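You operate a simulated robot arm through the tools that you are given. There is no shell and no other tool. Be economical: measure what you need, move in short steps, check, and stop when the job is done.

Carry out the task below with a simulated robot arm. There is one attempt and no reset: what you move stays moved.

## Task
Swap the brass hex spacer named on the job plate for the steel one.
Fine: turn its pocket to PICK; brass into the grey kit tray, steel into that pocket; then pocket 2 to PICK. Set down upright: what you pick out, steel hex spacer.

Only the result counts: the job must be done as asked and must still hold three seconds after the hand-in. Knocking over, shifting, dropping, spilling or breaking anything else fails it.

## Robot
A 6-joint arm with a two-finger parallel gripper, fixed in place. Base frame: the origin is at the foot of the arm, x ahead of it, y to its left, z up; the work surface is at about z = 0. Lengths are in cm, angles in degrees, forces in N, time in s.
With the tool pointing down near the work surface it reaches from about 14 to 58 cm from the base axis. Its first joint turns from -66.0 to 66.0 degrees. Payload 2.1 kg.
Tool frame: the origin (TCP) lies between the finger pads and is the grasp point; the fingertips stand 3 cm ahead of it; z points along the fingers, y is the line along which they close. The gripper opens to 9.4 cm. The fingers are 2.8 cm wide and 1 cm thick; the gripper's body (5 by 9.6 cm) begins 5.5 cm behind the TCP.
Orientation is that of the tool frame in the base frame, as [roll, pitch, yaw] about the fixed x, y, z axes, in that order (R = Rz(yaw) Ry(pitch) Rx(roll)). With the fingers straight down and closing along the base's y, the tool's x points along the base's -x, its y along +y and its z along -z.

## Interface
- The arm moves only by the tool apply_moves. Its argument "motion" is a list of rows, each an object of numbers (a shift or turn left out is 0, a gripper value left out holds the last): "dx", "dy", "dz": the shift along the tool's x, y, z in mm; "ax", "ay", "az": the turn, a rotation vector about the tool's x, y, z in degrees. In form: [{"dx": .., "dy": .., "dz": .., "ax": .., "ay": .., "az": ..}, ...]. A call has 1 to 12 rows; each row shifts and turns the commanded pose from where the row before left it, along the tool's axes as they then stand. "hand" is the opening, from 0 (shut) to 1 (fully open), set as the call begins (left out, the last holds). Rows are played at 5 a second. More than 5 cm and 8.6 degrees between two rows, or a gripper value outside its range, and nothing of the call is played. A pose out of reach is approached as far as the arm can. The call stops where the force on the tool passes 40 N (or 10 N more than at its start, if that is more) or the arm is blocked; 0.2 s more then pass. Each finger travels about 7.2 cm/s and halts on what it meets, pressing with about 34 N; the grip force reading is that of the motor and also rises with nothing between the fingers. The clock runs only during rows and for 0.2 s after the last one: add rows that do not move to give the fingers time. The reply holds the time, the measured pose of the TCP, the force on the tool along the base axes, the opening and the grip force, in the units named above and with some noise, with the torque about the TCP (base axes, N m) and any sound that the robot's microphone picked up.
- Cameras (640 x 400 px; columns grow to the right, rows downward): "scene" is fixed at [6.75, -36.61, 47.77]; the picture's right is [0.66, -0.75, 0.00], its down [-0.44, -0.38, -0.81] and it looks along [0.61, 0.53, -0.58] (base axes); focal length 214 px, centre (320, 200). "wrist" rides on the gripper at [7.6, 1.4, -10.3] in the tool frame; the picture's right is [-0.18, 0.98, 0.00], its down [-0.75, -0.14, -0.64] and it looks along [-0.63, -0.12, 0.77] (tool axes); focal length 243 px, centre (320, 200). There is no depth. A picture from a camera that has moved, and an enlarged one, comes with that camera's place and axes in the base frame and with its lens. The place of the scene camera against the robot may be out by one fixed shift of up to 2.5 cm in any direction.
- grab_frame(camera): a new picture of that camera. No time passes.
- close_up(camera, box): a new picture of the part [left, top, right, bottom] of that camera's present view, enlarged. No time passes.
- hand_in(): hands the job in; it is judged then, once.

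Go step by step. Nothing tells you positions but the pictures and the camera data: compare them with the known pose of the tool, close in by small moves and look again before you grip or let go. The budget is 120 turns and 76 pictures, counting those below and the enlarged ones. Unless the task says otherwise, let go and move clear before handing in, and close with one line.

The tools are called by a JSON object that holds its "op" and its "data". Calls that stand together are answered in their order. apply_moves: Moves the arm, as the interface text tells. Its arguments: {"type":"object","properties":{"motion":{"type":"array","items":{"type":"object","properties":{"dx":{"type":"number"},"dy":{"type":"number"},"dz":{"type":"number"},"ax":{"type":"number"},"ay":{"type":"number"},"az":{"type":"number"}}}},"hand":{"type":"number"}},"required":["motion"]} The other tools are called the same way: grab_frame (camera) takes a picture; close_up (camera, box) takes an enlarged picture of a part of a camera's view; hand_in () hands the job in.

At the start:

```text
t: 0.0
position: [26.02, -8.34, 38.26]
orientation: [180.0, 0.1, 180.0]
contact_force: [-0.4, 0.2, 0.2]
wrist_torque: [0.0, 0.04, 0.0]
opening: 9.37
finger_force: 0.1
```

scene: 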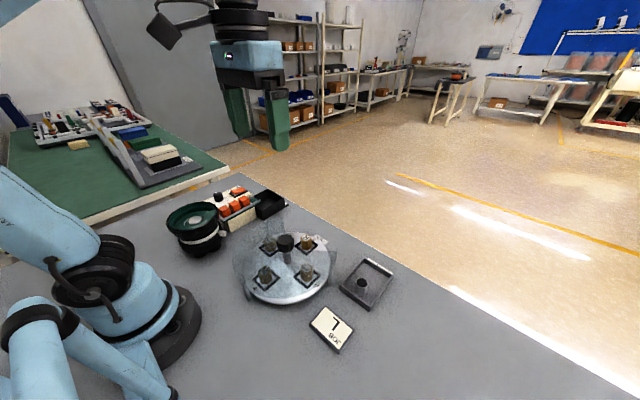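
wrist: 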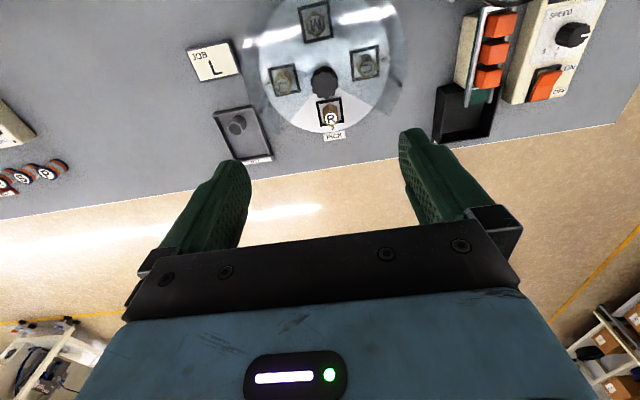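

I see a rotary table with four pockets, a job plate reading "L" (or "7" upside down from the scene camera), a kit tray, and a control panel. I'll enlarge the details before moving.

{"op": "close_up", "data": {"camera": "wrist", "box": [180, 0, 420, 150]}}

{"op": "close_up", "data": {"camera": "wrist", "box": [400, 0, 640, 150]}}

{"op": "close_up", "data": {"camera": "scene", "box": [150, 170, 420, 360]}}

{"op": "close_up", "data": {"camera": "wrist", "box": [0, 80, 160, 220]}}

```text
2.67 times, centred on (300, 75) of wrist
camera zoom: at [18.38, -6.87, 48.59], right [0.18, 0.98, 0.0], down [0.75, -0.14, 0.64], along [0.63, -0.12, -0.77], focal length 647 px, centre (373, 533)
```

zoom: 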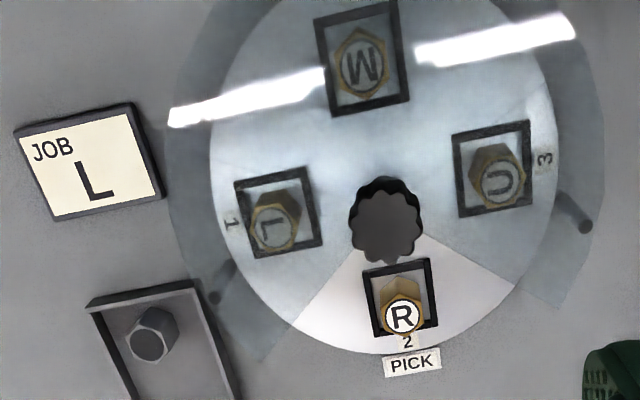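

```text
2.67 times, centred on (520, 75) of wrist
camera zoom: at [18.38, -6.87, 48.59], right [0.18, 0.98, 0.0], down [0.75, -0.14, 0.64], along [0.63, -0.12, -0.77], focal length 647 px, centre (-213, 533)
```

zoom: 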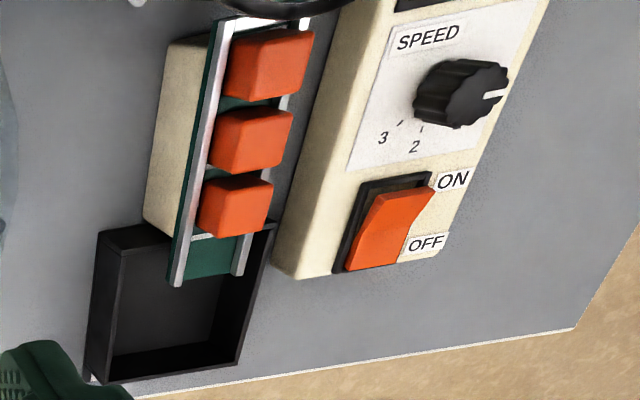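

```text
2.11 times, centred on (285, 265) of scene
camera zoom: at [6.75, -36.61, 47.77], right [0.66, -0.75, 0.0], down [-0.44, -0.38, -0.81], along [0.61, 0.53, -0.58], focal length 452 px, centre (394, 63)
```

zoom: 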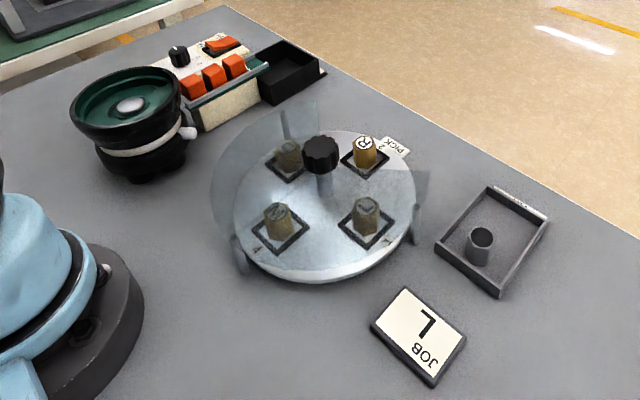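

```text
2.86 times, centred on (80, 150) of wrist
camera zoom: at [18.38, -6.87, 48.59], right [0.18, 0.98, 0.0], down [0.75, -0.14, 0.64], along [0.63, -0.12, -0.77], focal length 693 px, centre (1006, 343)
```

zoom: 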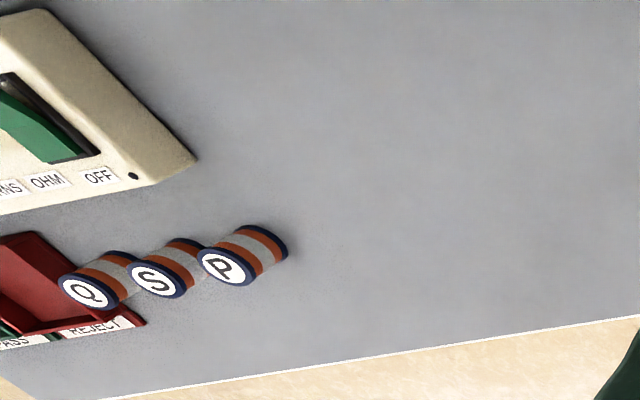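

The job is L, which looks to be in pocket 1, 90° from PICK. The table has a transparent guard with one open sector and a fluted knob at its hub. I'll move back and lower for a closer look.

{"op": "apply_moves", "data": {"motion": [{"dx": 35, "dz": 30}, {"dx": 35, "dz": 30}, {"dx": 30, "dz": 30}, {"dz": 30}, {}]}}

{"op": "grab_frame", "data": {"camera": "wrist"}}

{"op": "close_up", "data": {"camera": "scene", "box": [220, 220, 350, 310]}}

```text
t: 1.2
position: [16.12, -8.22, 26.21]
orientation: [180.0, 0.1, -180.0]
contact_force: [0.9, 0.0, 1.0]
wrist_torque: [-0.02, 0.0, 0.01]
opening: 9.39
finger_force: 0.1
```

```text
69 pictures are left
camera wrist: at [8.41, -6.86, 36.57], right [0.18, 0.98, 0.0], down [0.75, -0.14, 0.64], along [0.63, -0.12, -0.77], focal length 243 px, centre (320, 200)
```

wrist: 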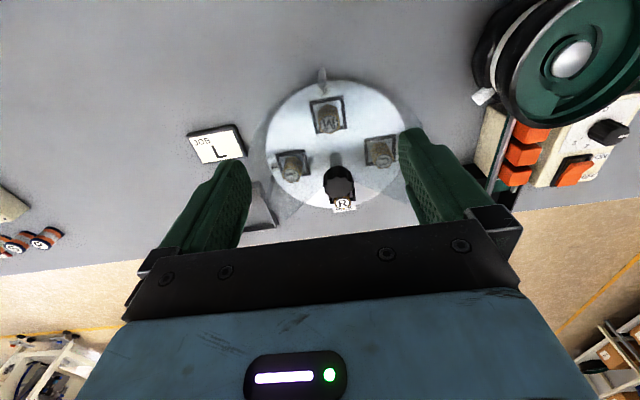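

```text
4.44 times, centred on (285, 265) of scene
camera zoom: at [6.75, -36.61, 47.77], right [0.66, -0.75, 0.0], down [-0.44, -0.38, -0.81], along [0.61, 0.53, -0.58], focal length 953 px, centre (476, -89)
```

zoom: 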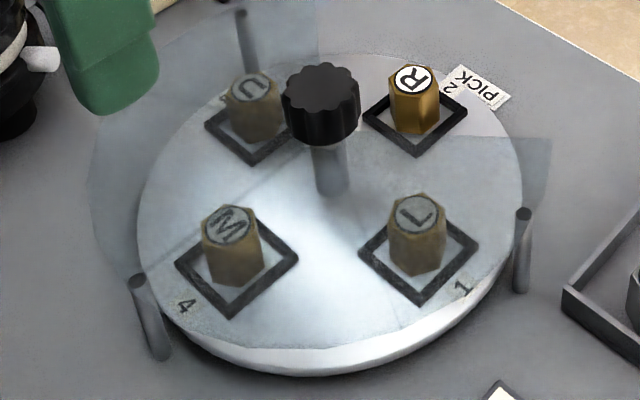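

Spacer L sits in pocket 1. I put the knob top at about (28.1, -7.95, 10) and the guard plate at about z 6.5. I'll go above the knob and check alignment.

{"op": "apply_moves", "data": {"motion": [{"dx": -40, "dy": 1}, {"dx": -40, "dy": 1, "dz": 20}, {"dx": -39, "dy": 1, "dz": 40}, {"dz": 40}, {}]}}

{"op": "grab_frame", "data": {"camera": "wrist"}}

{"op": "grab_frame", "data": {"camera": "scene"}}

```text
refused: row 3 steps farther than a row can; nothing moved
```

```text
67 pictures are left
camera wrist: at [8.41, -6.86, 36.57], right [0.18, 0.98, 0.0], down [0.75, -0.14, 0.64], along [0.63, -0.12, -0.77], focal length 243 px, centre (320, 200)
```

wrist: 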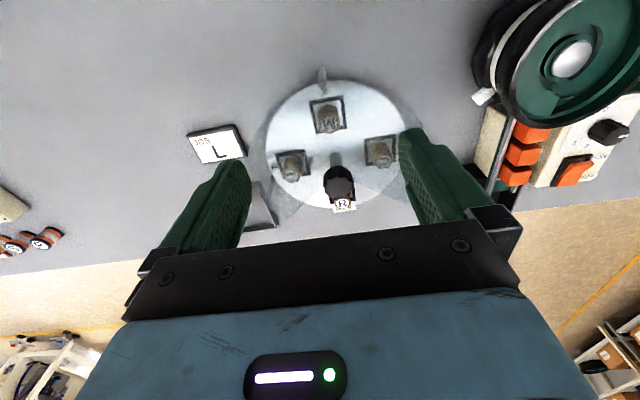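

```text
66 pictures are left
```

scene: 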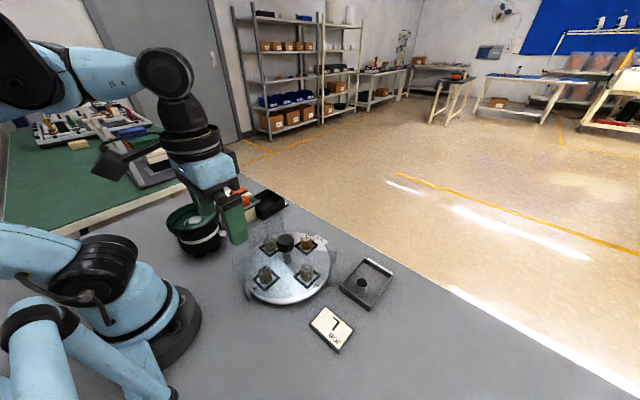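

One row's step was too long, so nothing moved. I'll repeat it with shorter steps.

{"op": "apply_moves", "data": {"motion": [{"dx": -40, "dy": 1}, {"dx": -40, "dy": 1, "dz": 15}, {"dx": -39, "dy": 1, "dz": 25}, {"dz": 30}, {"dz": 30}, {}]}}

{"op": "grab_frame", "data": {"camera": "wrist"}}

```text
t: 2.6
position: [28.04, -8.02, 16.19]
orientation: [180.0, 0.1, -180.0]
contact_force: [-0.1, -0.1, -0.8]
wrist_torque: [0.0, -0.03, 0.01]
opening: 9.39
finger_force: 0.0
```

```text
65 pictures are left
camera wrist: at [20.29, -6.63, 26.54], right [0.18, 0.98, 0.0], down [0.75, -0.14, 0.64], along [0.63, -0.12, -0.77], focal length 243 px, centre (320, 200)
```

wrist: 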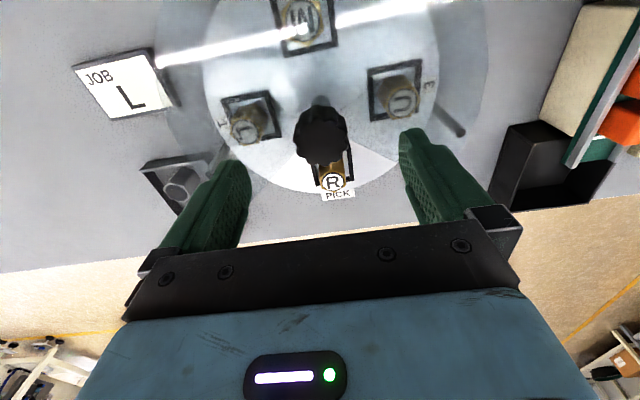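

{"op": "close_up", "data": {"camera": "wrist", "box": [270, 90, 380, 200]}}

{"op": "close_up", "data": {"camera": "scene", "box": [220, 190, 350, 310]}}

```text
3.64 times, centred on (325, 145) of wrist
camera zoom: at [20.29, -6.63, 26.54], right [0.18, 0.98, 0.0], down [0.75, -0.14, 0.64], along [0.63, -0.12, -0.77], focal length 882 px, centre (302, 400)
```

zoom: 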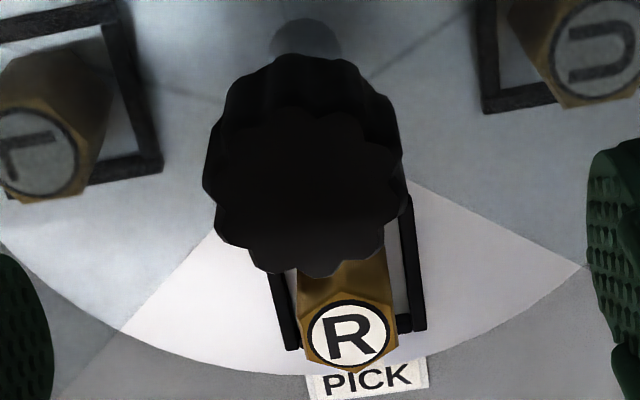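

```text
3.33 times, centred on (285, 250) of scene
camera zoom: at [6.75, -36.61, 47.77], right [0.66, -0.75, 0.0], down [-0.44, -0.38, -0.81], along [0.61, 0.53, -0.58], focal length 715 px, centre (437, 33)
```

zoom: 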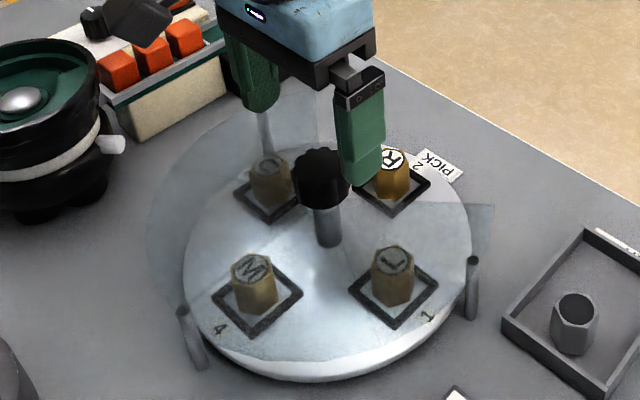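

To fix the knob's axis precisely, I'll look nearly straight down on it by moving the camera over it.

{"op": "apply_moves", "data": {"motion": [{"dx": -35}, {"dx": -30}, {}]}}

{"op": "grab_frame", "data": {"camera": "wrist"}}

{"op": "close_up", "data": {"camera": "wrist", "box": [240, 0, 400, 100]}}

```text
t: 3.4
position: [34.59, -8.01, 16.29]
orientation: [-180.0, 0.0, -180.0]
contact_force: [-0.3, 0.1, -0.2]
wrist_torque: [0.01, 0.02, 0.0]
opening: 9.42
finger_force: 0.2
```

```text
62 pictures are left
camera wrist: at [26.85, -6.63, 26.58], right [0.18, 0.98, 0.0], down [0.75, -0.14, 0.64], along [0.63, -0.12, -0.77], focal length 243 px, centre (320, 200)
```

wrist: 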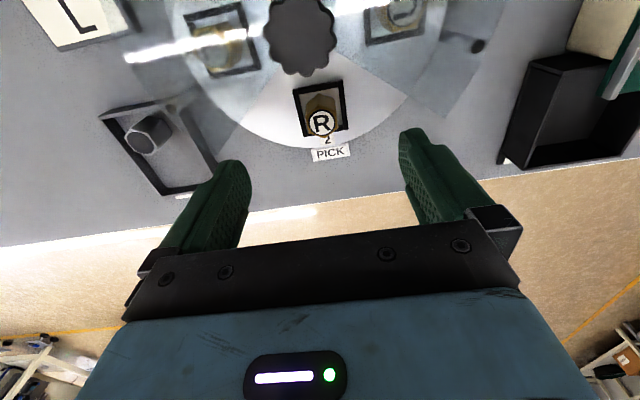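

```text
4.00 times, centred on (320, 50) of wrist
camera zoom: at [26.85, -6.63, 26.58], right [0.18, 0.98, 0.0], down [0.75, -0.14, 0.64], along [0.63, -0.12, -0.77], focal length 970 px, centre (320, 800)
```

zoom: 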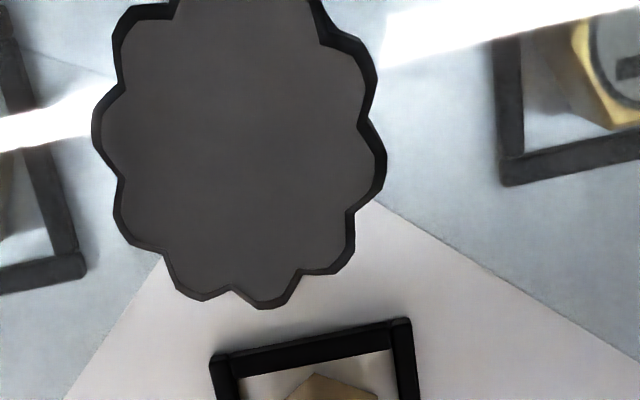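

The knob axis is at about (28.17, -8.07) with its top at about z 10.4. I'll return above it, pre-turn 45°, and descend with the fingertips staying above the guard.

{"op": "apply_moves", "data": {"motion": [{"dx": 32}, {"dx": 32.2, "dy": -0.5}, {"az": 7.5}, {"az": 7.5}, {"az": 7.5}, {"az": 7.5}, {"az": 7.5}, {"az": 7.5}, {}]}}

{"op": "grab_frame", "data": {"camera": "wrist"}}

```text
t: 5.4
position: [28.16, -8.07, 16.25]
orientation: [179.9, 0.2, 134.9]
contact_force: [1.0, -0.7, -0.6]
wrist_torque: [0.0, -0.02, 0.03]
opening: 9.41
finger_force: 0.0
```

```text
60 pictures are left
camera wrist: at [23.67, -1.69, 26.59], right [0.83, 0.56, 0.0], down [0.43, -0.63, 0.64], along [0.36, -0.53, -0.77], focal length 243 px, centre (320, 200)
```

wrist: 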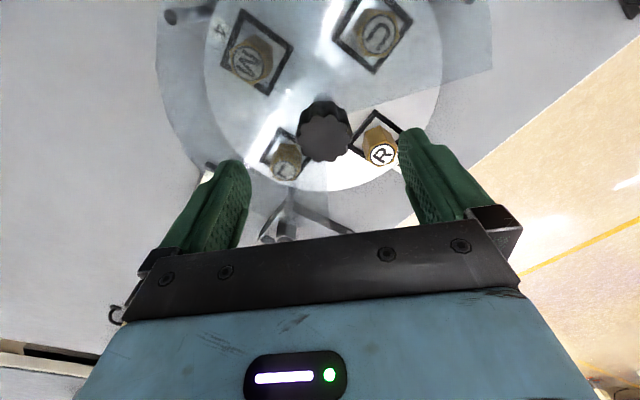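

{"op": "apply_moves", "data": {"motion": [{"dz": 20}, {"dz": 20}, {"dz": 14}, {}]}}

{"op": "grab_frame", "data": {"camera": "wrist"}}

{"op": "close_up", "data": {"camera": "scene", "box": [220, 190, 350, 310]}}

```text
t: 6.4
position: [28.1, -8.0, 10.81]
orientation: [-180.0, 0.0, 134.9]
contact_force: [0.4, -0.2, -0.1]
wrist_torque: [0.02, 0.0, -0.02]
opening: 9.39
finger_force: 0.1
```

```text
59 pictures are left
camera wrist: at [23.69, -1.69, 21.18], right [0.83, 0.56, 0.0], down [0.43, -0.63, 0.64], along [0.36, -0.53, -0.77], focal length 243 px, centre (320, 200)
```

wrist: 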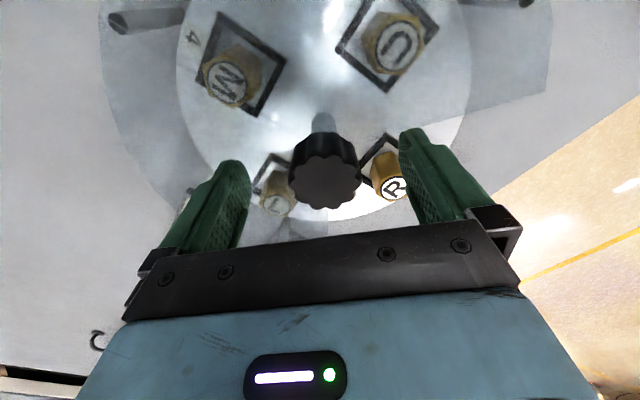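

```text
3.33 times, centred on (285, 250) of scene
camera zoom: at [6.75, -36.61, 47.77], right [0.66, -0.75, 0.0], down [-0.44, -0.38, -0.81], along [0.61, 0.53, -0.58], focal length 715 px, centre (437, 33)
```

zoom: 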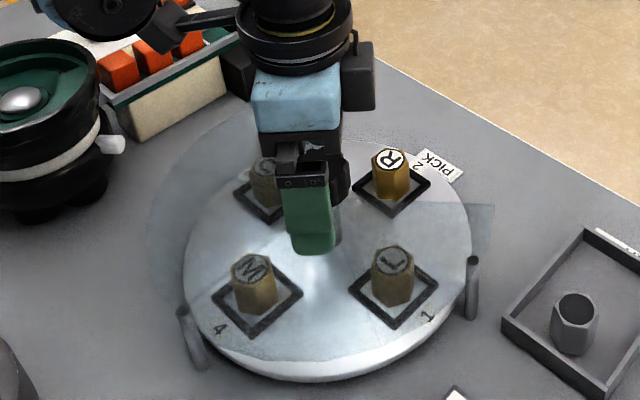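

Fingers straddle the knob at the right height. Closing on it.

{"op": "apply_moves", "data": {"hand": 0, "motion": [{}, {}, {}, {}]}}

{"op": "grab_frame", "data": {"camera": "wrist"}}

```text
t: 7.4
position: [28.37, -7.84, 10.96]
orientation: [179.4, 0.1, 135.2]
contact_force: [25.6, 25.0, -11.9]
wrist_torque: [-1.04, 0.13, 0.06]
opening: 4.13
finger_force: 45.4
```

```text
57 pictures are left
camera wrist: at [23.77, -1.6, 21.22], right [0.82, 0.57, 0.01], down [0.43, -0.63, 0.64], along [0.37, -0.53, -0.77], focal length 243 px, centre (320, 200)
```

wrist: 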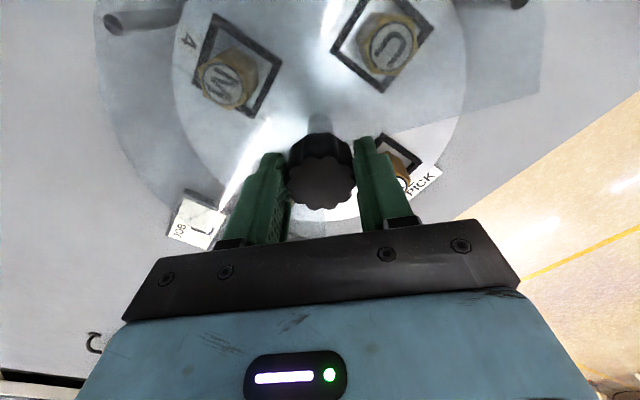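

The knob is slightly off along the closing line, giving a 36 N side force. I'll ease the tool toward it and see whether the force drops.

{"op": "apply_moves", "data": {"motion": [{"dy": 1.5}, {"dy": 1.0}, {}]}}

```text
t: 8.2
position: [28.21, -7.9, 10.89]
orientation: [179.9, 0.2, 135.0]
contact_force: [13.7, 11.0, 1.0]
wrist_torque: [-0.36, 0.63, -0.02]
opening: 4.12
finger_force: 45.1
```

{"op": "apply_moves", "data": {"motion": [{"dy": 1.0}, {"dy": 0.6}, {}]}}

```text
t: 9.0
position: [28.28, -7.72, 10.94]
orientation: [-179.8, 0.2, 135.0]
contact_force: [-9.8, -13.5, 6.5]
wrist_torque: [1.21, -0.8, -0.09]
opening: 4.1
finger_force: 45.2
```

{"op": "apply_moves", "data": {"motion": [{"dy": -0.7}, {"az": -4}, {"az": -6}, {}]}}

{"op": "close_up", "data": {"camera": "scene", "box": [220, 190, 350, 310]}}

```text
t: 10.0
position: [28.19, -7.95, 10.96]
orientation: [-179.9, 0.2, 145.0]
contact_force: [-18.6, -17.2, 29.9]
wrist_torque: [0.51, -0.51, -0.05]
opening: 4.13
finger_force: 44.9
```

```text
3.33 times, centred on (285, 250) of scene
camera zoom: at [6.74, -36.61, 47.77], right [0.66, -0.75, 0.0], down [-0.44, -0.38, -0.81], along [0.61, 0.53, -0.58], focal length 715 px, centre (437, 33)
```

zoom: 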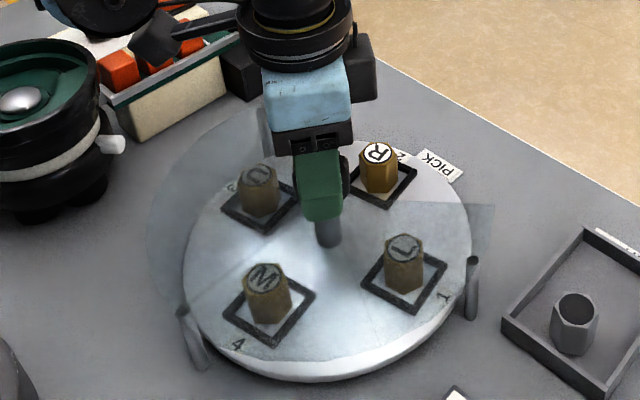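

The table turns with the knob in the right direction. I'll relieve the side load, then continue.

{"op": "apply_moves", "data": {"motion": [{"dy": -1.0, "dz": -0.5}, {}]}}

```text
t: 10.6
position: [28.22, -7.9, 10.86]
orientation: [180.0, 0.2, 144.9]
contact_force: [-9.0, -11.7, 3.9]
wrist_torque: [0.11, 0.55, -0.03]
opening: 4.13
finger_force: 45.2
```

{"op": "apply_moves", "data": {"motion": [{"dy": -0.6}, {"az": -5}, {"az": -5}, {"az": -5}, {}]}}

```text
t: 11.8
position: [28.14, -7.97, 10.81]
orientation: [-180.0, 0.1, 159.9]
contact_force: [-11.6, -6.6, 2.4]
wrist_torque: [0.03, -0.38, 0.01]
opening: 4.1
finger_force: 44.6
```

{"op": "apply_moves", "data": {"motion": [{"dx": 0.5, "dy": -0.5}, {"az": -5}, {"az": -5}, {"az": -5}, {"az": -5}, {}]}}

```text
t: 13.2
position: [28.3, -7.94, 10.89]
orientation: [-179.8, 0.3, -179.9]
contact_force: [4.9, -22.1, -30.1]
wrist_torque: [0.49, -0.53, -0.03]
opening: 4.15
finger_force: 44.9
```

{"op": "apply_moves", "data": {"motion": [{"dy": -0.8}, {}, {}]}}

```text
t: 14.0
position: [28.23, -8.04, 10.89]
orientation: [-180.0, 0.1, 179.9]
contact_force: [7.5, -13.2, -21.7]
wrist_torque: [0.18, -0.22, -0.01]
opening: 4.11
finger_force: 44.0
```

{"op": "apply_moves", "data": {"motion": [{"dy": -0.7, "dz": 0.4, "dx": -0.3}, {"az": -5}, {"az": -5}, {"az": -5}, {}]}}

{"op": "close_up", "data": {"camera": "scene", "box": [220, 190, 350, 310]}}

```text
t: 15.2
position: [28.26, -8.06, 10.89]
orientation: [180.0, 0.1, -165.0]
contact_force: [2.9, -3.9, 28.3]
wrist_torque: [0.61, 0.65, -0.01]
opening: 4.12
finger_force: 44.7
```

```text
3.33 times, centred on (285, 250) of scene
camera zoom: at [6.75, -36.61, 47.77], right [0.66, -0.75, 0.0], down [-0.44, -0.38, -0.81], along [0.61, 0.53, -0.58], focal length 715 px, centre (437, 33)
```

zoom: 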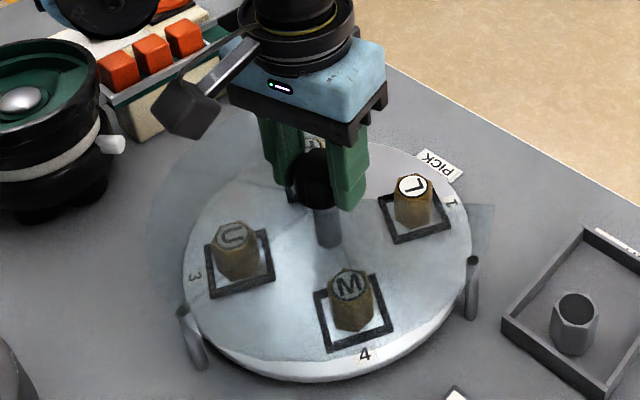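

60° done. 30° to go.

{"op": "apply_moves", "data": {"motion": [{"dz": -0.4}, {"az": -5}, {"az": -5}, {"az": -5}, {}]}}

```text
t: 16.4
position: [28.3, -8.01, 10.84]
orientation: [-179.6, 0.3, -150.0]
contact_force: [17.3, -15.8, -14.6]
wrist_torque: [0.5, 0.49, -0.03]
opening: 4.1
finger_force: 44.7
```

{"op": "apply_moves", "data": {"motion": [{"dy": -1.0}, {}, {"az": -5}, {"az": -5}, {"az": -5}, {}]}}

{"op": "close_up", "data": {"camera": "scene", "box": [220, 190, 350, 310]}}

{"op": "grab_frame", "data": {"camera": "wrist"}}

```text
t: 17.8
position: [28.32, -8.14, 11.02]
orientation: [-179.7, 0.1, -135.1]
contact_force: [13.4, -10.7, -23.5]
wrist_torque: [0.86, -0.04, -0.9]
opening: 4.12
finger_force: 45.2
```

```text
3.33 times, centred on (285, 250) of scene
camera zoom: at [6.76, -36.62, 47.76], right [0.66, -0.75, 0.0], down [-0.44, -0.38, -0.81], along [0.61, 0.53, -0.58], focal length 715 px, centre (437, 33)
```

zoom: 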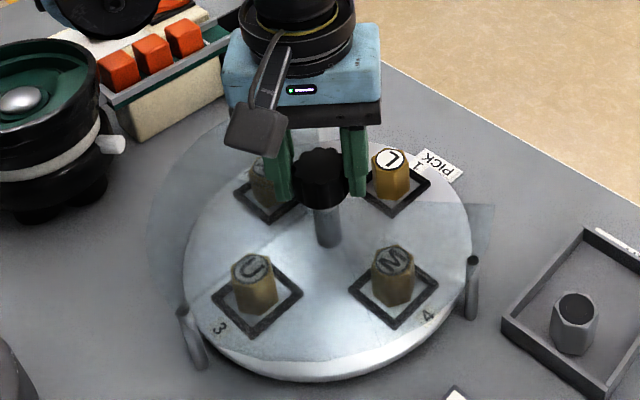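

```text
53 pictures are left
camera wrist: at [21.78, -12.62, 21.25], right [-0.56, 0.83, 0.0], down [0.63, 0.43, 0.64], along [0.53, 0.36, -0.77], focal length 243 px, centre (320, 200)
```

wrist: 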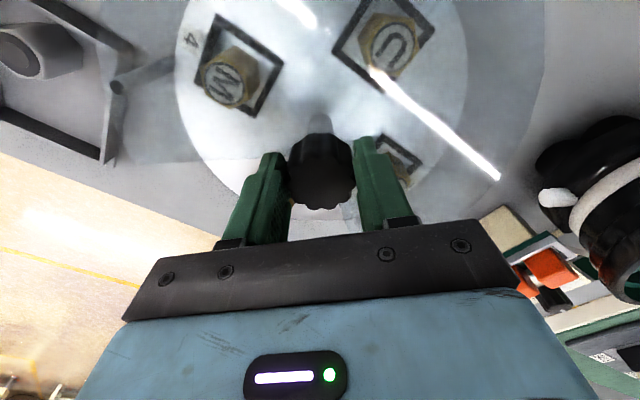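

Pocket 1 is at PICK, at the same picture position the R spacer had. Releasing the knob and rising.

{"op": "apply_moves", "data": {"hand": 1, "motion": [{}, {}, {}, {"dz": -25}, {"dz": -35}, {"az": 7.5}, {"az": 7.5}, {"az": 7.5}, {"az": 7.5}, {"az": 7.5}, {"az": 7.5}, {}]}}

{"op": "grab_frame", "data": {"camera": "wrist"}}

```text
t: 20.4
position: [28.31, -8.14, 16.79]
orientation: [180.0, 0.2, 179.9]
contact_force: [0.0, 0.7, 0.2]
wrist_torque: [0.02, -0.03, 0.03]
opening: 9.39
finger_force: 0.1
```

```text
52 pictures are left
camera wrist: at [20.56, -6.75, 27.24], right [0.19, 0.98, 0.0], down [0.75, -0.14, 0.64], along [0.63, -0.12, -0.77], focal length 243 px, centre (320, 200)
```

wrist: 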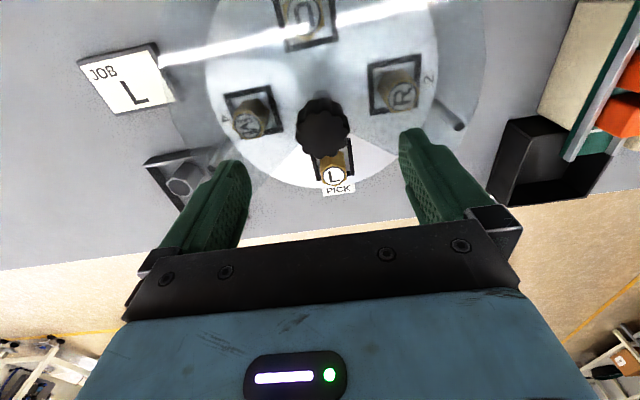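

L is in the open sector. I'll move above it for a precise look, narrowing the fingers to fit the sector.

{"op": "apply_moves", "data": {"hand": 0.5, "motion": [{"dx": -35}, {"dx": -34}, {}, {}]}}

{"op": "grab_frame", "data": {"camera": "wrist"}}

{"op": "close_up", "data": {"camera": "wrist", "box": [250, 50, 410, 150]}}

{"op": "close_up", "data": {"camera": "scene", "box": [270, 200, 410, 320]}}

```text
t: 21.4
position: [35.25, -8.18, 16.9]
orientation: [180.0, 0.1, 180.0]
contact_force: [0.3, 0.4, -0.4]
wrist_torque: [-0.01, 0.03, 0.0]
opening: 4.69
finger_force: 0.0
```

```text
51 pictures are left
camera wrist: at [27.44, -6.8, 27.23], right [0.18, 0.98, 0.0], down [0.75, -0.14, 0.64], along [0.63, -0.12, -0.77], focal length 243 px, centre (320, 200)
```

wrist: 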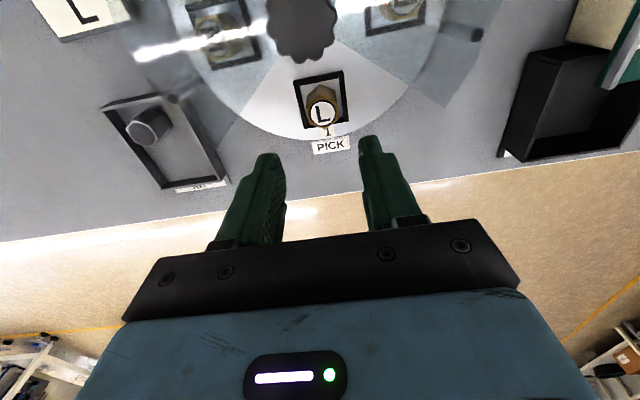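

```text
4.00 times, centred on (330, 100) of wrist
camera zoom: at [27.44, -6.8, 27.23], right [0.18, 0.98, 0.0], down [0.75, -0.14, 0.64], along [0.63, -0.12, -0.77], focal length 970 px, centre (280, 600)
```

zoom: 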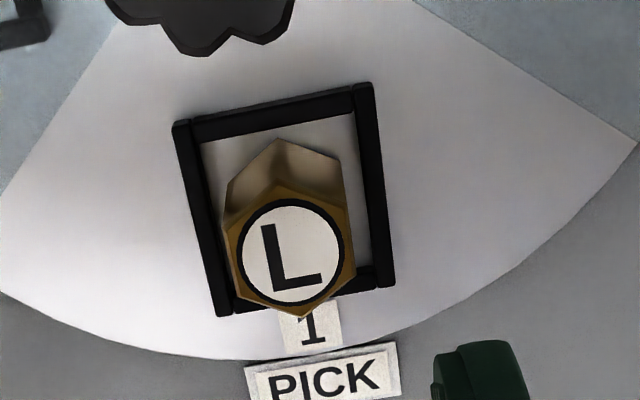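

```text
3.33 times, centred on (340, 260) of scene
camera zoom: at [6.76, -36.61, 47.77], right [0.66, -0.75, 0.0], down [-0.44, -0.38, -0.81], along [0.61, 0.53, -0.58], focal length 715 px, centre (253, 0)
```

zoom: 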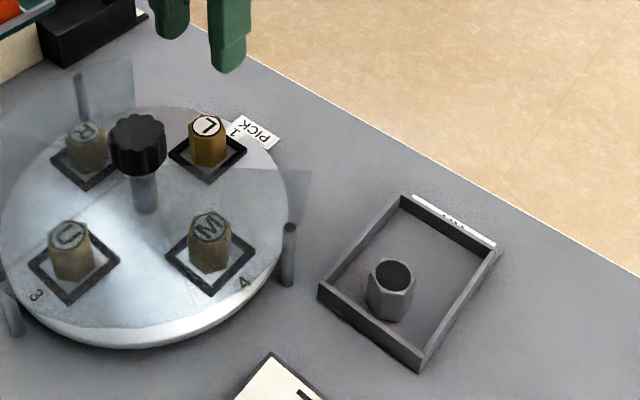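

The hex has flats facing ±y, which suits the grip. I estimate its centre at about (35.4, -8.08) with its top at about 5.5. Descending partway, then checking.

{"op": "apply_moves", "data": {"motion": [{"dx": -1.5, "dy": 1, "dz": 30}, {"dz": 30}, {"dz": 20}, {}]}}

{"op": "grab_frame", "data": {"camera": "wrist"}}

{"op": "close_up", "data": {"camera": "scene", "box": [240, 180, 380, 300]}}

```text
t: 22.4
position: [35.37, -7.93, 8.88]
orientation: [180.0, 0.1, 180.0]
contact_force: [-0.1, -0.4, -0.1]
wrist_torque: [0.01, -0.04, 0.0]
opening: 4.71
finger_force: 0.1
```

```text
48 pictures are left
camera wrist: at [27.63, -6.68, 19.24], right [0.18, 0.98, 0.0], down [0.75, -0.14, 0.64], along [0.63, -0.12, -0.77], focal length 243 px, centre (320, 200)
```

wrist: 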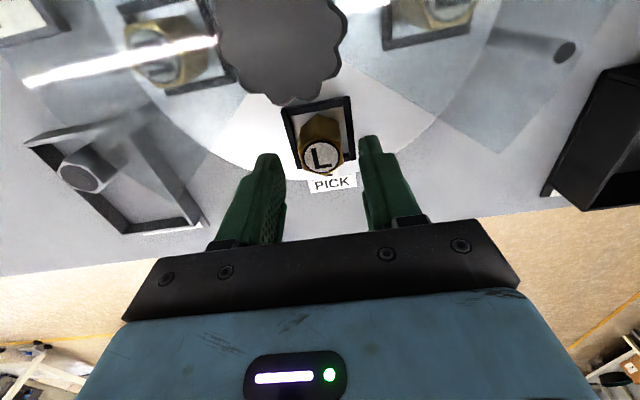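

```text
3.33 times, centred on (310, 240) of scene
camera zoom: at [6.75, -36.61, 47.77], right [0.66, -0.75, 0.0], down [-0.44, -0.38, -0.81], along [0.61, 0.53, -0.58], focal length 715 px, centre (353, 67)
```

zoom: 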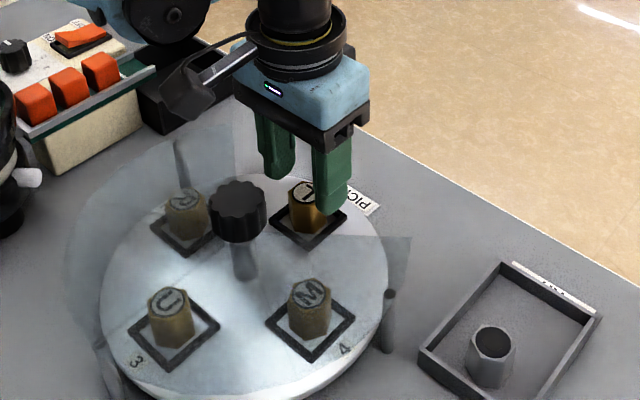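

{"op": "apply_moves", "data": {"motion": [{"dx": 1, "dy": -0.7, "dz": 12}, {"dz": 12}, {}]}}

{"op": "grab_frame", "data": {"camera": "wrist"}}

{"op": "close_up", "data": {"camera": "scene", "box": [260, 200, 360, 280]}}

```text
t: 23.2
position: [35.13, -8.14, 6.55]
orientation: [180.0, 0.1, -179.9]
contact_force: [0.8, -0.2, 0.1]
wrist_torque: [-0.02, 0.01, 0.0]
opening: 4.7
finger_force: 0.1
```

```text
46 pictures are left
camera wrist: at [27.45, -6.74, 16.85], right [0.18, 0.98, 0.0], down [0.75, -0.14, 0.64], along [0.63, -0.12, -0.77], focal length 243 px, centre (320, 200)
```

wrist: 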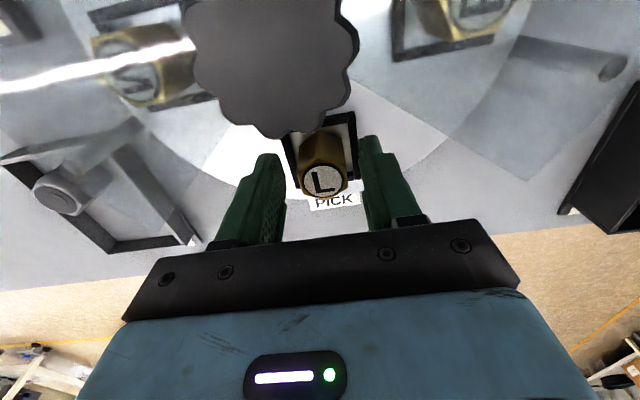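

```text
5.00 times, centred on (310, 240) of scene
camera zoom: at [6.75, -36.61, 47.77], right [0.66, -0.75, 0.0], down [-0.44, -0.38, -0.81], along [0.61, 0.53, -0.58], focal length 1072 px, centre (370, 0)
```

zoom: 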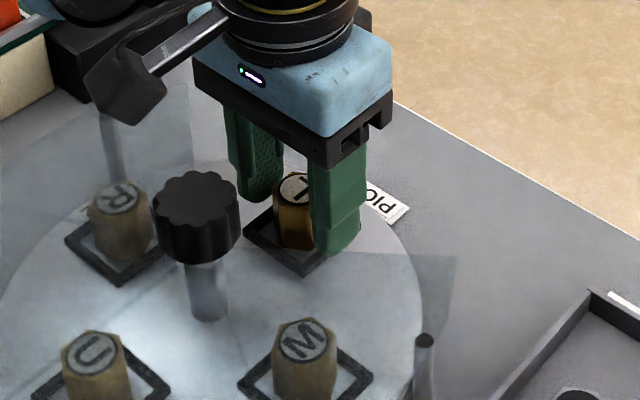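

The spacer is centred between the fingers. Closing.

{"op": "apply_moves", "data": {"hand": 0, "motion": [{"dy": 0.6}, {}, {}, {}]}}

```text
t: 24.2
position: [35.21, -8.07, 6.48]
orientation: [-180.0, 0.0, 180.0]
contact_force: [0.7, -0.4, -0.1]
wrist_torque: [0.01, 0.01, -0.01]
opening: 2.73
finger_force: 34.3
```

Gripped at 2.73 cm. Lifting straight up, then over to the tray.

{"op": "apply_moves", "data": {"motion": [{"dz": -15}, {"dz": -30}, {"dz": -30}, {"dz": -30}, {}]}}

{"op": "grab_frame", "data": {"camera": "wrist"}}

{"op": "close_up", "data": {"camera": "scene", "box": [250, 150, 410, 320]}}

```text
t: 25.4
position: [35.24, -8.16, 17.09]
orientation: [-180.0, 0.2, -180.0]
contact_force: [-0.5, -0.3, -1.2]
wrist_torque: [0.0, 0.01, -0.02]
opening: 2.74
finger_force: 33.9
```

```text
44 pictures are left
camera wrist: at [27.42, -6.74, 27.46], right [0.18, 0.98, 0.0], down [0.75, -0.14, 0.64], along [0.63, -0.12, -0.77], focal length 243 px, centre (320, 200)
```

wrist: 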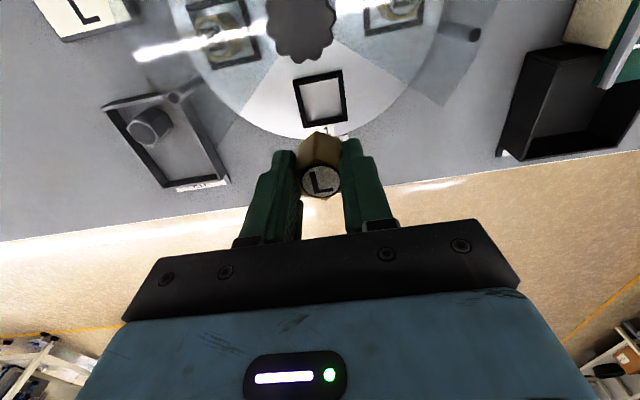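

```text
2.35 times, centred on (330, 235) of scene
camera zoom: at [6.75, -36.62, 47.77], right [0.66, -0.75, 0.0], down [-0.44, -0.38, -0.81], along [0.61, 0.53, -0.58], focal length 505 px, centre (296, 118)
```

zoom: 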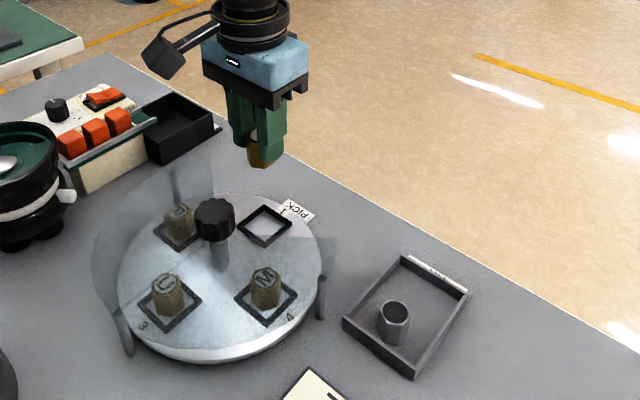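

Now I carry it over toward the free end of the tray, at about (40, -26.5), and look again.

{"op": "apply_moves", "data": {"motion": [{"dy": -40, "dx": -5}, {"dy": -40, "dx": -5}, {"dy": -40}, {"dy": -40}, {}]}}

{"op": "grab_frame", "data": {"camera": "wrist"}}

{"op": "close_up", "data": {"camera": "scene", "box": [290, 200, 450, 320]}}

```text
t: 26.6
position: [36.15, -24.14, 17.03]
orientation: [-180.0, 0.0, -179.9]
contact_force: [-0.1, 0.5, -2.1]
wrist_torque: [0.04, 0.0, -0.01]
opening: 2.73
finger_force: 33.7
```

```text
42 pictures are left
camera wrist: at [28.45, -22.77, 27.35], right [0.18, 0.98, 0.0], down [0.75, -0.14, 0.64], along [0.63, -0.12, -0.77], focal length 243 px, centre (320, 200)
```

wrist: 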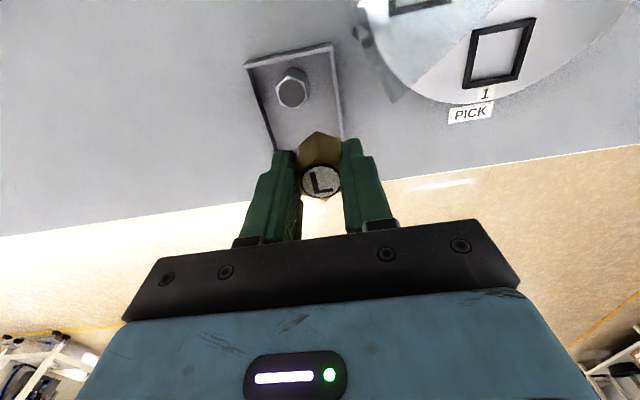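

```text
3.33 times, centred on (370, 260) of scene
camera zoom: at [6.75, -36.62, 47.77], right [0.66, -0.75, 0.0], down [-0.44, -0.38, -0.81], along [0.61, 0.53, -0.58], focal length 715 px, centre (153, 0)
```

zoom: 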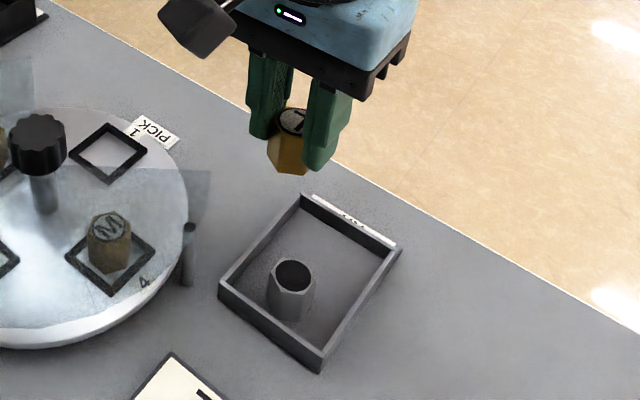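

The tray spans about x 32–43, y -30.7 to -22.3, with the steel spacer at about (34.6, -26.6). I'll set the brass at (40, -26.5), lowering to just above the floor first.

{"op": "apply_moves", "data": {"motion": [{"dx": -20, "dy": -12}, {"dx": -18.5, "dy": -11.8}, {"dz": 30}, {"dz": 30}, {"dz": 30}, {"dz": 15}, {}]}}

{"op": "grab_frame", "data": {"camera": "wrist"}}

{"op": "close_up", "data": {"camera": "scene", "box": [310, 220, 430, 310]}}

```text
t: 28.2
position: [40.15, -26.56, 6.56]
orientation: [-180.0, 0.1, 179.9]
contact_force: [-0.5, -0.8, -1.5]
wrist_torque: [-0.01, 0.0, -0.01]
opening: 2.75
finger_force: 33.7
```

```text
40 pictures are left
camera wrist: at [32.43, -25.16, 16.85], right [0.18, 0.98, 0.0], down [0.75, -0.14, 0.64], along [0.63, -0.12, -0.77], focal length 243 px, centre (320, 200)
```

wrist: 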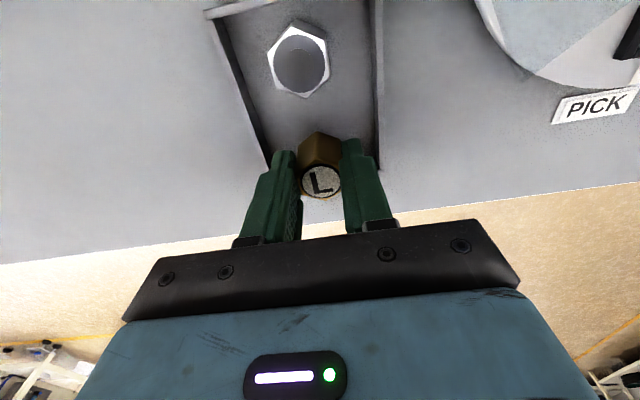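

```text
4.44 times, centred on (370, 265) of scene
camera zoom: at [6.75, -36.62, 47.77], right [0.66, -0.75, 0.0], down [-0.44, -0.38, -0.81], along [0.61, 0.53, -0.58], focal length 953 px, centre (98, -89)
```

zoom: 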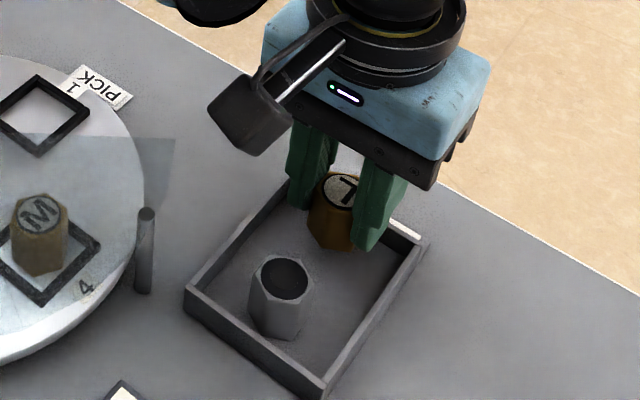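

Well placed inside the tray. Lowering in small steps to feel for the floor.

{"op": "apply_moves", "data": {"motion": [{"dz": 5}, {"dz": 4}, {"dz": 3}, {}]}}

{"op": "close_up", "data": {"camera": "scene", "box": [310, 220, 430, 310]}}

```text
t: 29.2
position: [40.07, -26.44, 5.37]
orientation: [180.0, 0.1, 180.0]
contact_force: [-0.6, 0.1, -2.3]
wrist_torque: [0.01, 0.03, -0.01]
opening: 2.75
finger_force: 33.4
```

```text
4.44 times, centred on (370, 265) of scene
camera zoom: at [6.75, -36.62, 47.77], right [0.66, -0.75, 0.0], down [-0.44, -0.38, -0.81], along [0.61, 0.53, -0.58], focal length 953 px, centre (98, -89)
```

zoom: 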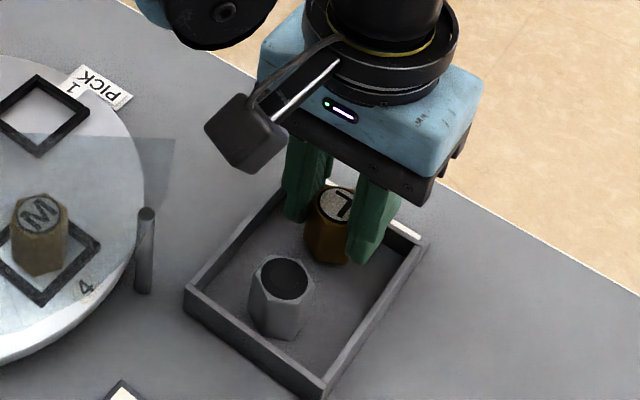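

{"op": "apply_moves", "data": {"motion": [{"dz": 2}, {"dz": 1.5}, {"dz": 1.5}, {}]}}

```text
t: 30.2
position: [40.17, -26.47, 4.89]
orientation: [-179.9, 0.2, -180.0]
contact_force: [0.1, 2.3, 33.6]
wrist_torque: [0.11, -0.05, 0.02]
opening: 2.76
finger_force: 34.4
```

Floor contact at about z 4.95. Easing the pressure, then opening partway.

{"op": "apply_moves", "data": {"motion": [{"dz": -0.6}, {}]}}

```text
t: 30.8
position: [40.17, -26.52, 4.85]
orientation: [-180.0, 0.2, -179.9]
contact_force: [2.5, 2.2, 15.2]
wrist_torque: [0.11, -0.13, 0.02]
opening: 2.72
finger_force: 34.0
```

{"op": "apply_moves", "data": {"motion": [{"dz": -0.4}, {}]}}

{"op": "apply_moves", "data": {"hand": 0.5, "motion": [{}, {}, {}]}}

{"op": "apply_moves", "data": {"motion": [{"dz": -20}, {"dz": -30}, {"dz": -30}, {"dz": -30}, {"dx": 20}, {"dx": 30}, {}]}}

{"op": "grab_frame", "data": {"camera": "wrist"}}

{"op": "close_up", "data": {"camera": "scene", "box": [310, 220, 430, 310]}}

```text
t: 31.4
position: [40.05, -26.63, 4.78]
orientation: [-179.9, 0.0, 179.9]
contact_force: [0.0, -0.6, -1.3]
wrist_torque: [-0.01, 0.0, -0.03]
opening: 2.73
finger_force: 34.2
```

```text
t: 32.2
position: [40.17, -26.46, 4.95]
orientation: [-180.0, 0.1, -179.9]
contact_force: [0.4, -1.2, 0.0]
wrist_torque: [0.02, -0.01, 0.01]
opening: 4.67
finger_force: 0.1
```

```text
t: 33.8
position: [35.07, -26.31, 15.98]
orientation: [179.8, 0.1, -180.0]
contact_force: [0.1, 0.4, 0.6]
wrist_torque: [0.04, 0.01, -0.02]
opening: 4.69
finger_force: 0.0
```

```text
37 pictures are left
camera wrist: at [27.35, -25.0, 26.36], right [0.18, 0.98, 0.0], down [0.75, -0.14, 0.64], along [0.63, -0.12, -0.77], focal length 243 px, centre (320, 200)
```

wrist: 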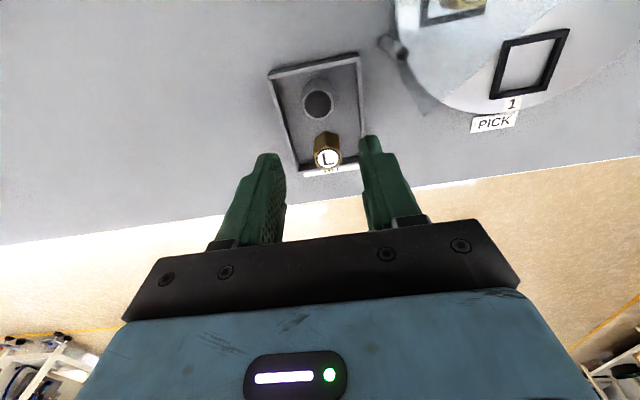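

```text
4.44 times, centred on (370, 265) of scene
camera zoom: at [6.75, -36.61, 47.77], right [0.66, -0.75, 0.0], down [-0.44, -0.38, -0.81], along [0.61, 0.53, -0.58], focal length 953 px, centre (98, -89)
```

zoom: 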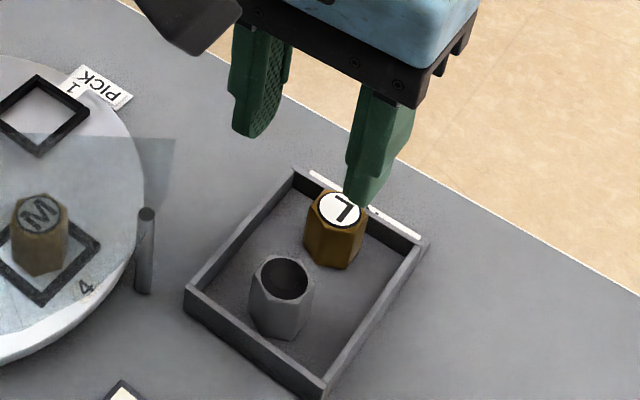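

The brass stands upright in the tray. Next I'll measure the steel spacer closely.

{"op": "close_up", "data": {"camera": "wrist", "box": [260, 40, 380, 180]}}

```text
2.86 times, centred on (320, 110) of wrist
camera zoom: at [27.35, -25.0, 26.36], right [0.18, 0.98, 0.0], down [0.75, -0.14, 0.64], along [0.63, -0.12, -0.77], focal length 693 px, centre (320, 457)
```

zoom: 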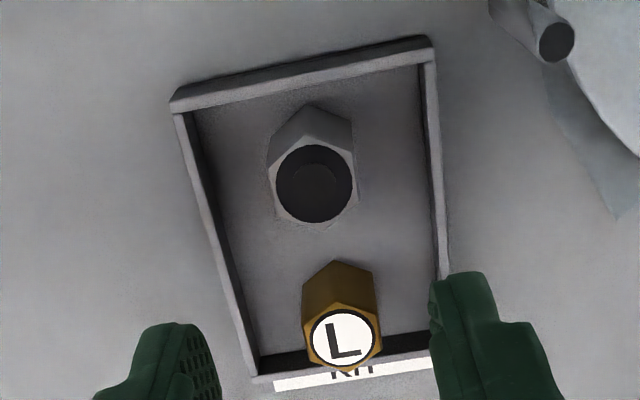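

Steel is at about (34.55, -26.55), with its flats aligned to the gripper. Descending with a slightly narrower opening.

{"op": "apply_moves", "data": {"hand": 0.43, "motion": [{"dx": 5, "dy": -2.4, "dz": 30}, {"dz": 30}, {"dz": 25}, {}]}}

{"op": "grab_frame", "data": {"camera": "wrist"}}

{"op": "close_up", "data": {"camera": "scene", "box": [310, 220, 430, 310]}}

```text
t: 34.8
position: [34.63, -26.7, 7.46]
orientation: [179.9, 0.1, 180.0]
contact_force: [0.3, -0.8, -0.3]
wrist_torque: [-0.03, -0.01, 0.01]
opening: 4.04
finger_force: 0.1
```

```text
34 pictures are left
camera wrist: at [26.94, -25.27, 17.76], right [0.18, 0.98, 0.0], down [0.75, -0.14, 0.64], along [0.63, -0.12, -0.77], focal length 243 px, centre (320, 200)
```

wrist: 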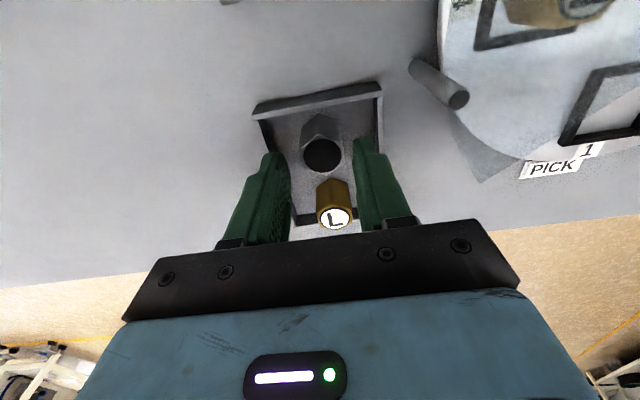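

```text
4.44 times, centred on (370, 265) of scene
camera zoom: at [6.75, -36.61, 47.77], right [0.66, -0.75, 0.0], down [-0.44, -0.38, -0.81], along [0.61, 0.53, -0.58], focal length 953 px, centre (98, -89)
```

zoom: 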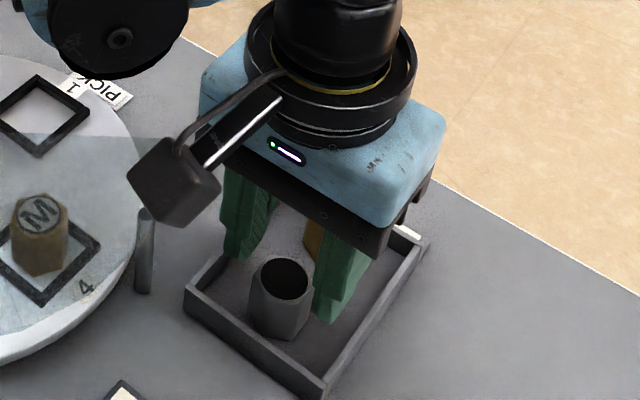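

{"op": "apply_moves", "data": {"motion": [{"dy": 0.5, "dz": 13}, {"dz": 12.5}, {}]}}

{"op": "apply_moves", "data": {"hand": 0, "motion": [{}, {}, {}]}}

{"op": "grab_frame", "data": {"camera": "wrist"}}

```text
t: 35.6
position: [34.65, -26.66, 4.95]
orientation: [180.0, 0.1, 180.0]
contact_force: [-0.1, -0.5, 0.6]
wrist_torque: [-0.03, 0.02, 0.01]
opening: 4.05
finger_force: 0.2
```

```text
t: 36.4
position: [34.58, -26.64, 4.83]
orientation: [-180.0, 0.1, -179.9]
contact_force: [-0.1, 0.0, 0.2]
wrist_torque: [-0.01, -0.03, 0.01]
opening: 2.73
finger_force: 34.5
```

```text
32 pictures are left
camera wrist: at [26.95, -25.27, 15.23], right [0.18, 0.98, 0.0], down [0.75, -0.14, 0.64], along [0.63, -0.12, -0.77], focal length 243 px, centre (320, 200)
```

wrist: 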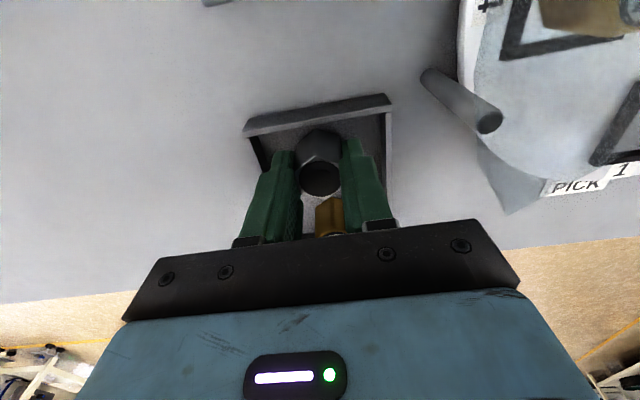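

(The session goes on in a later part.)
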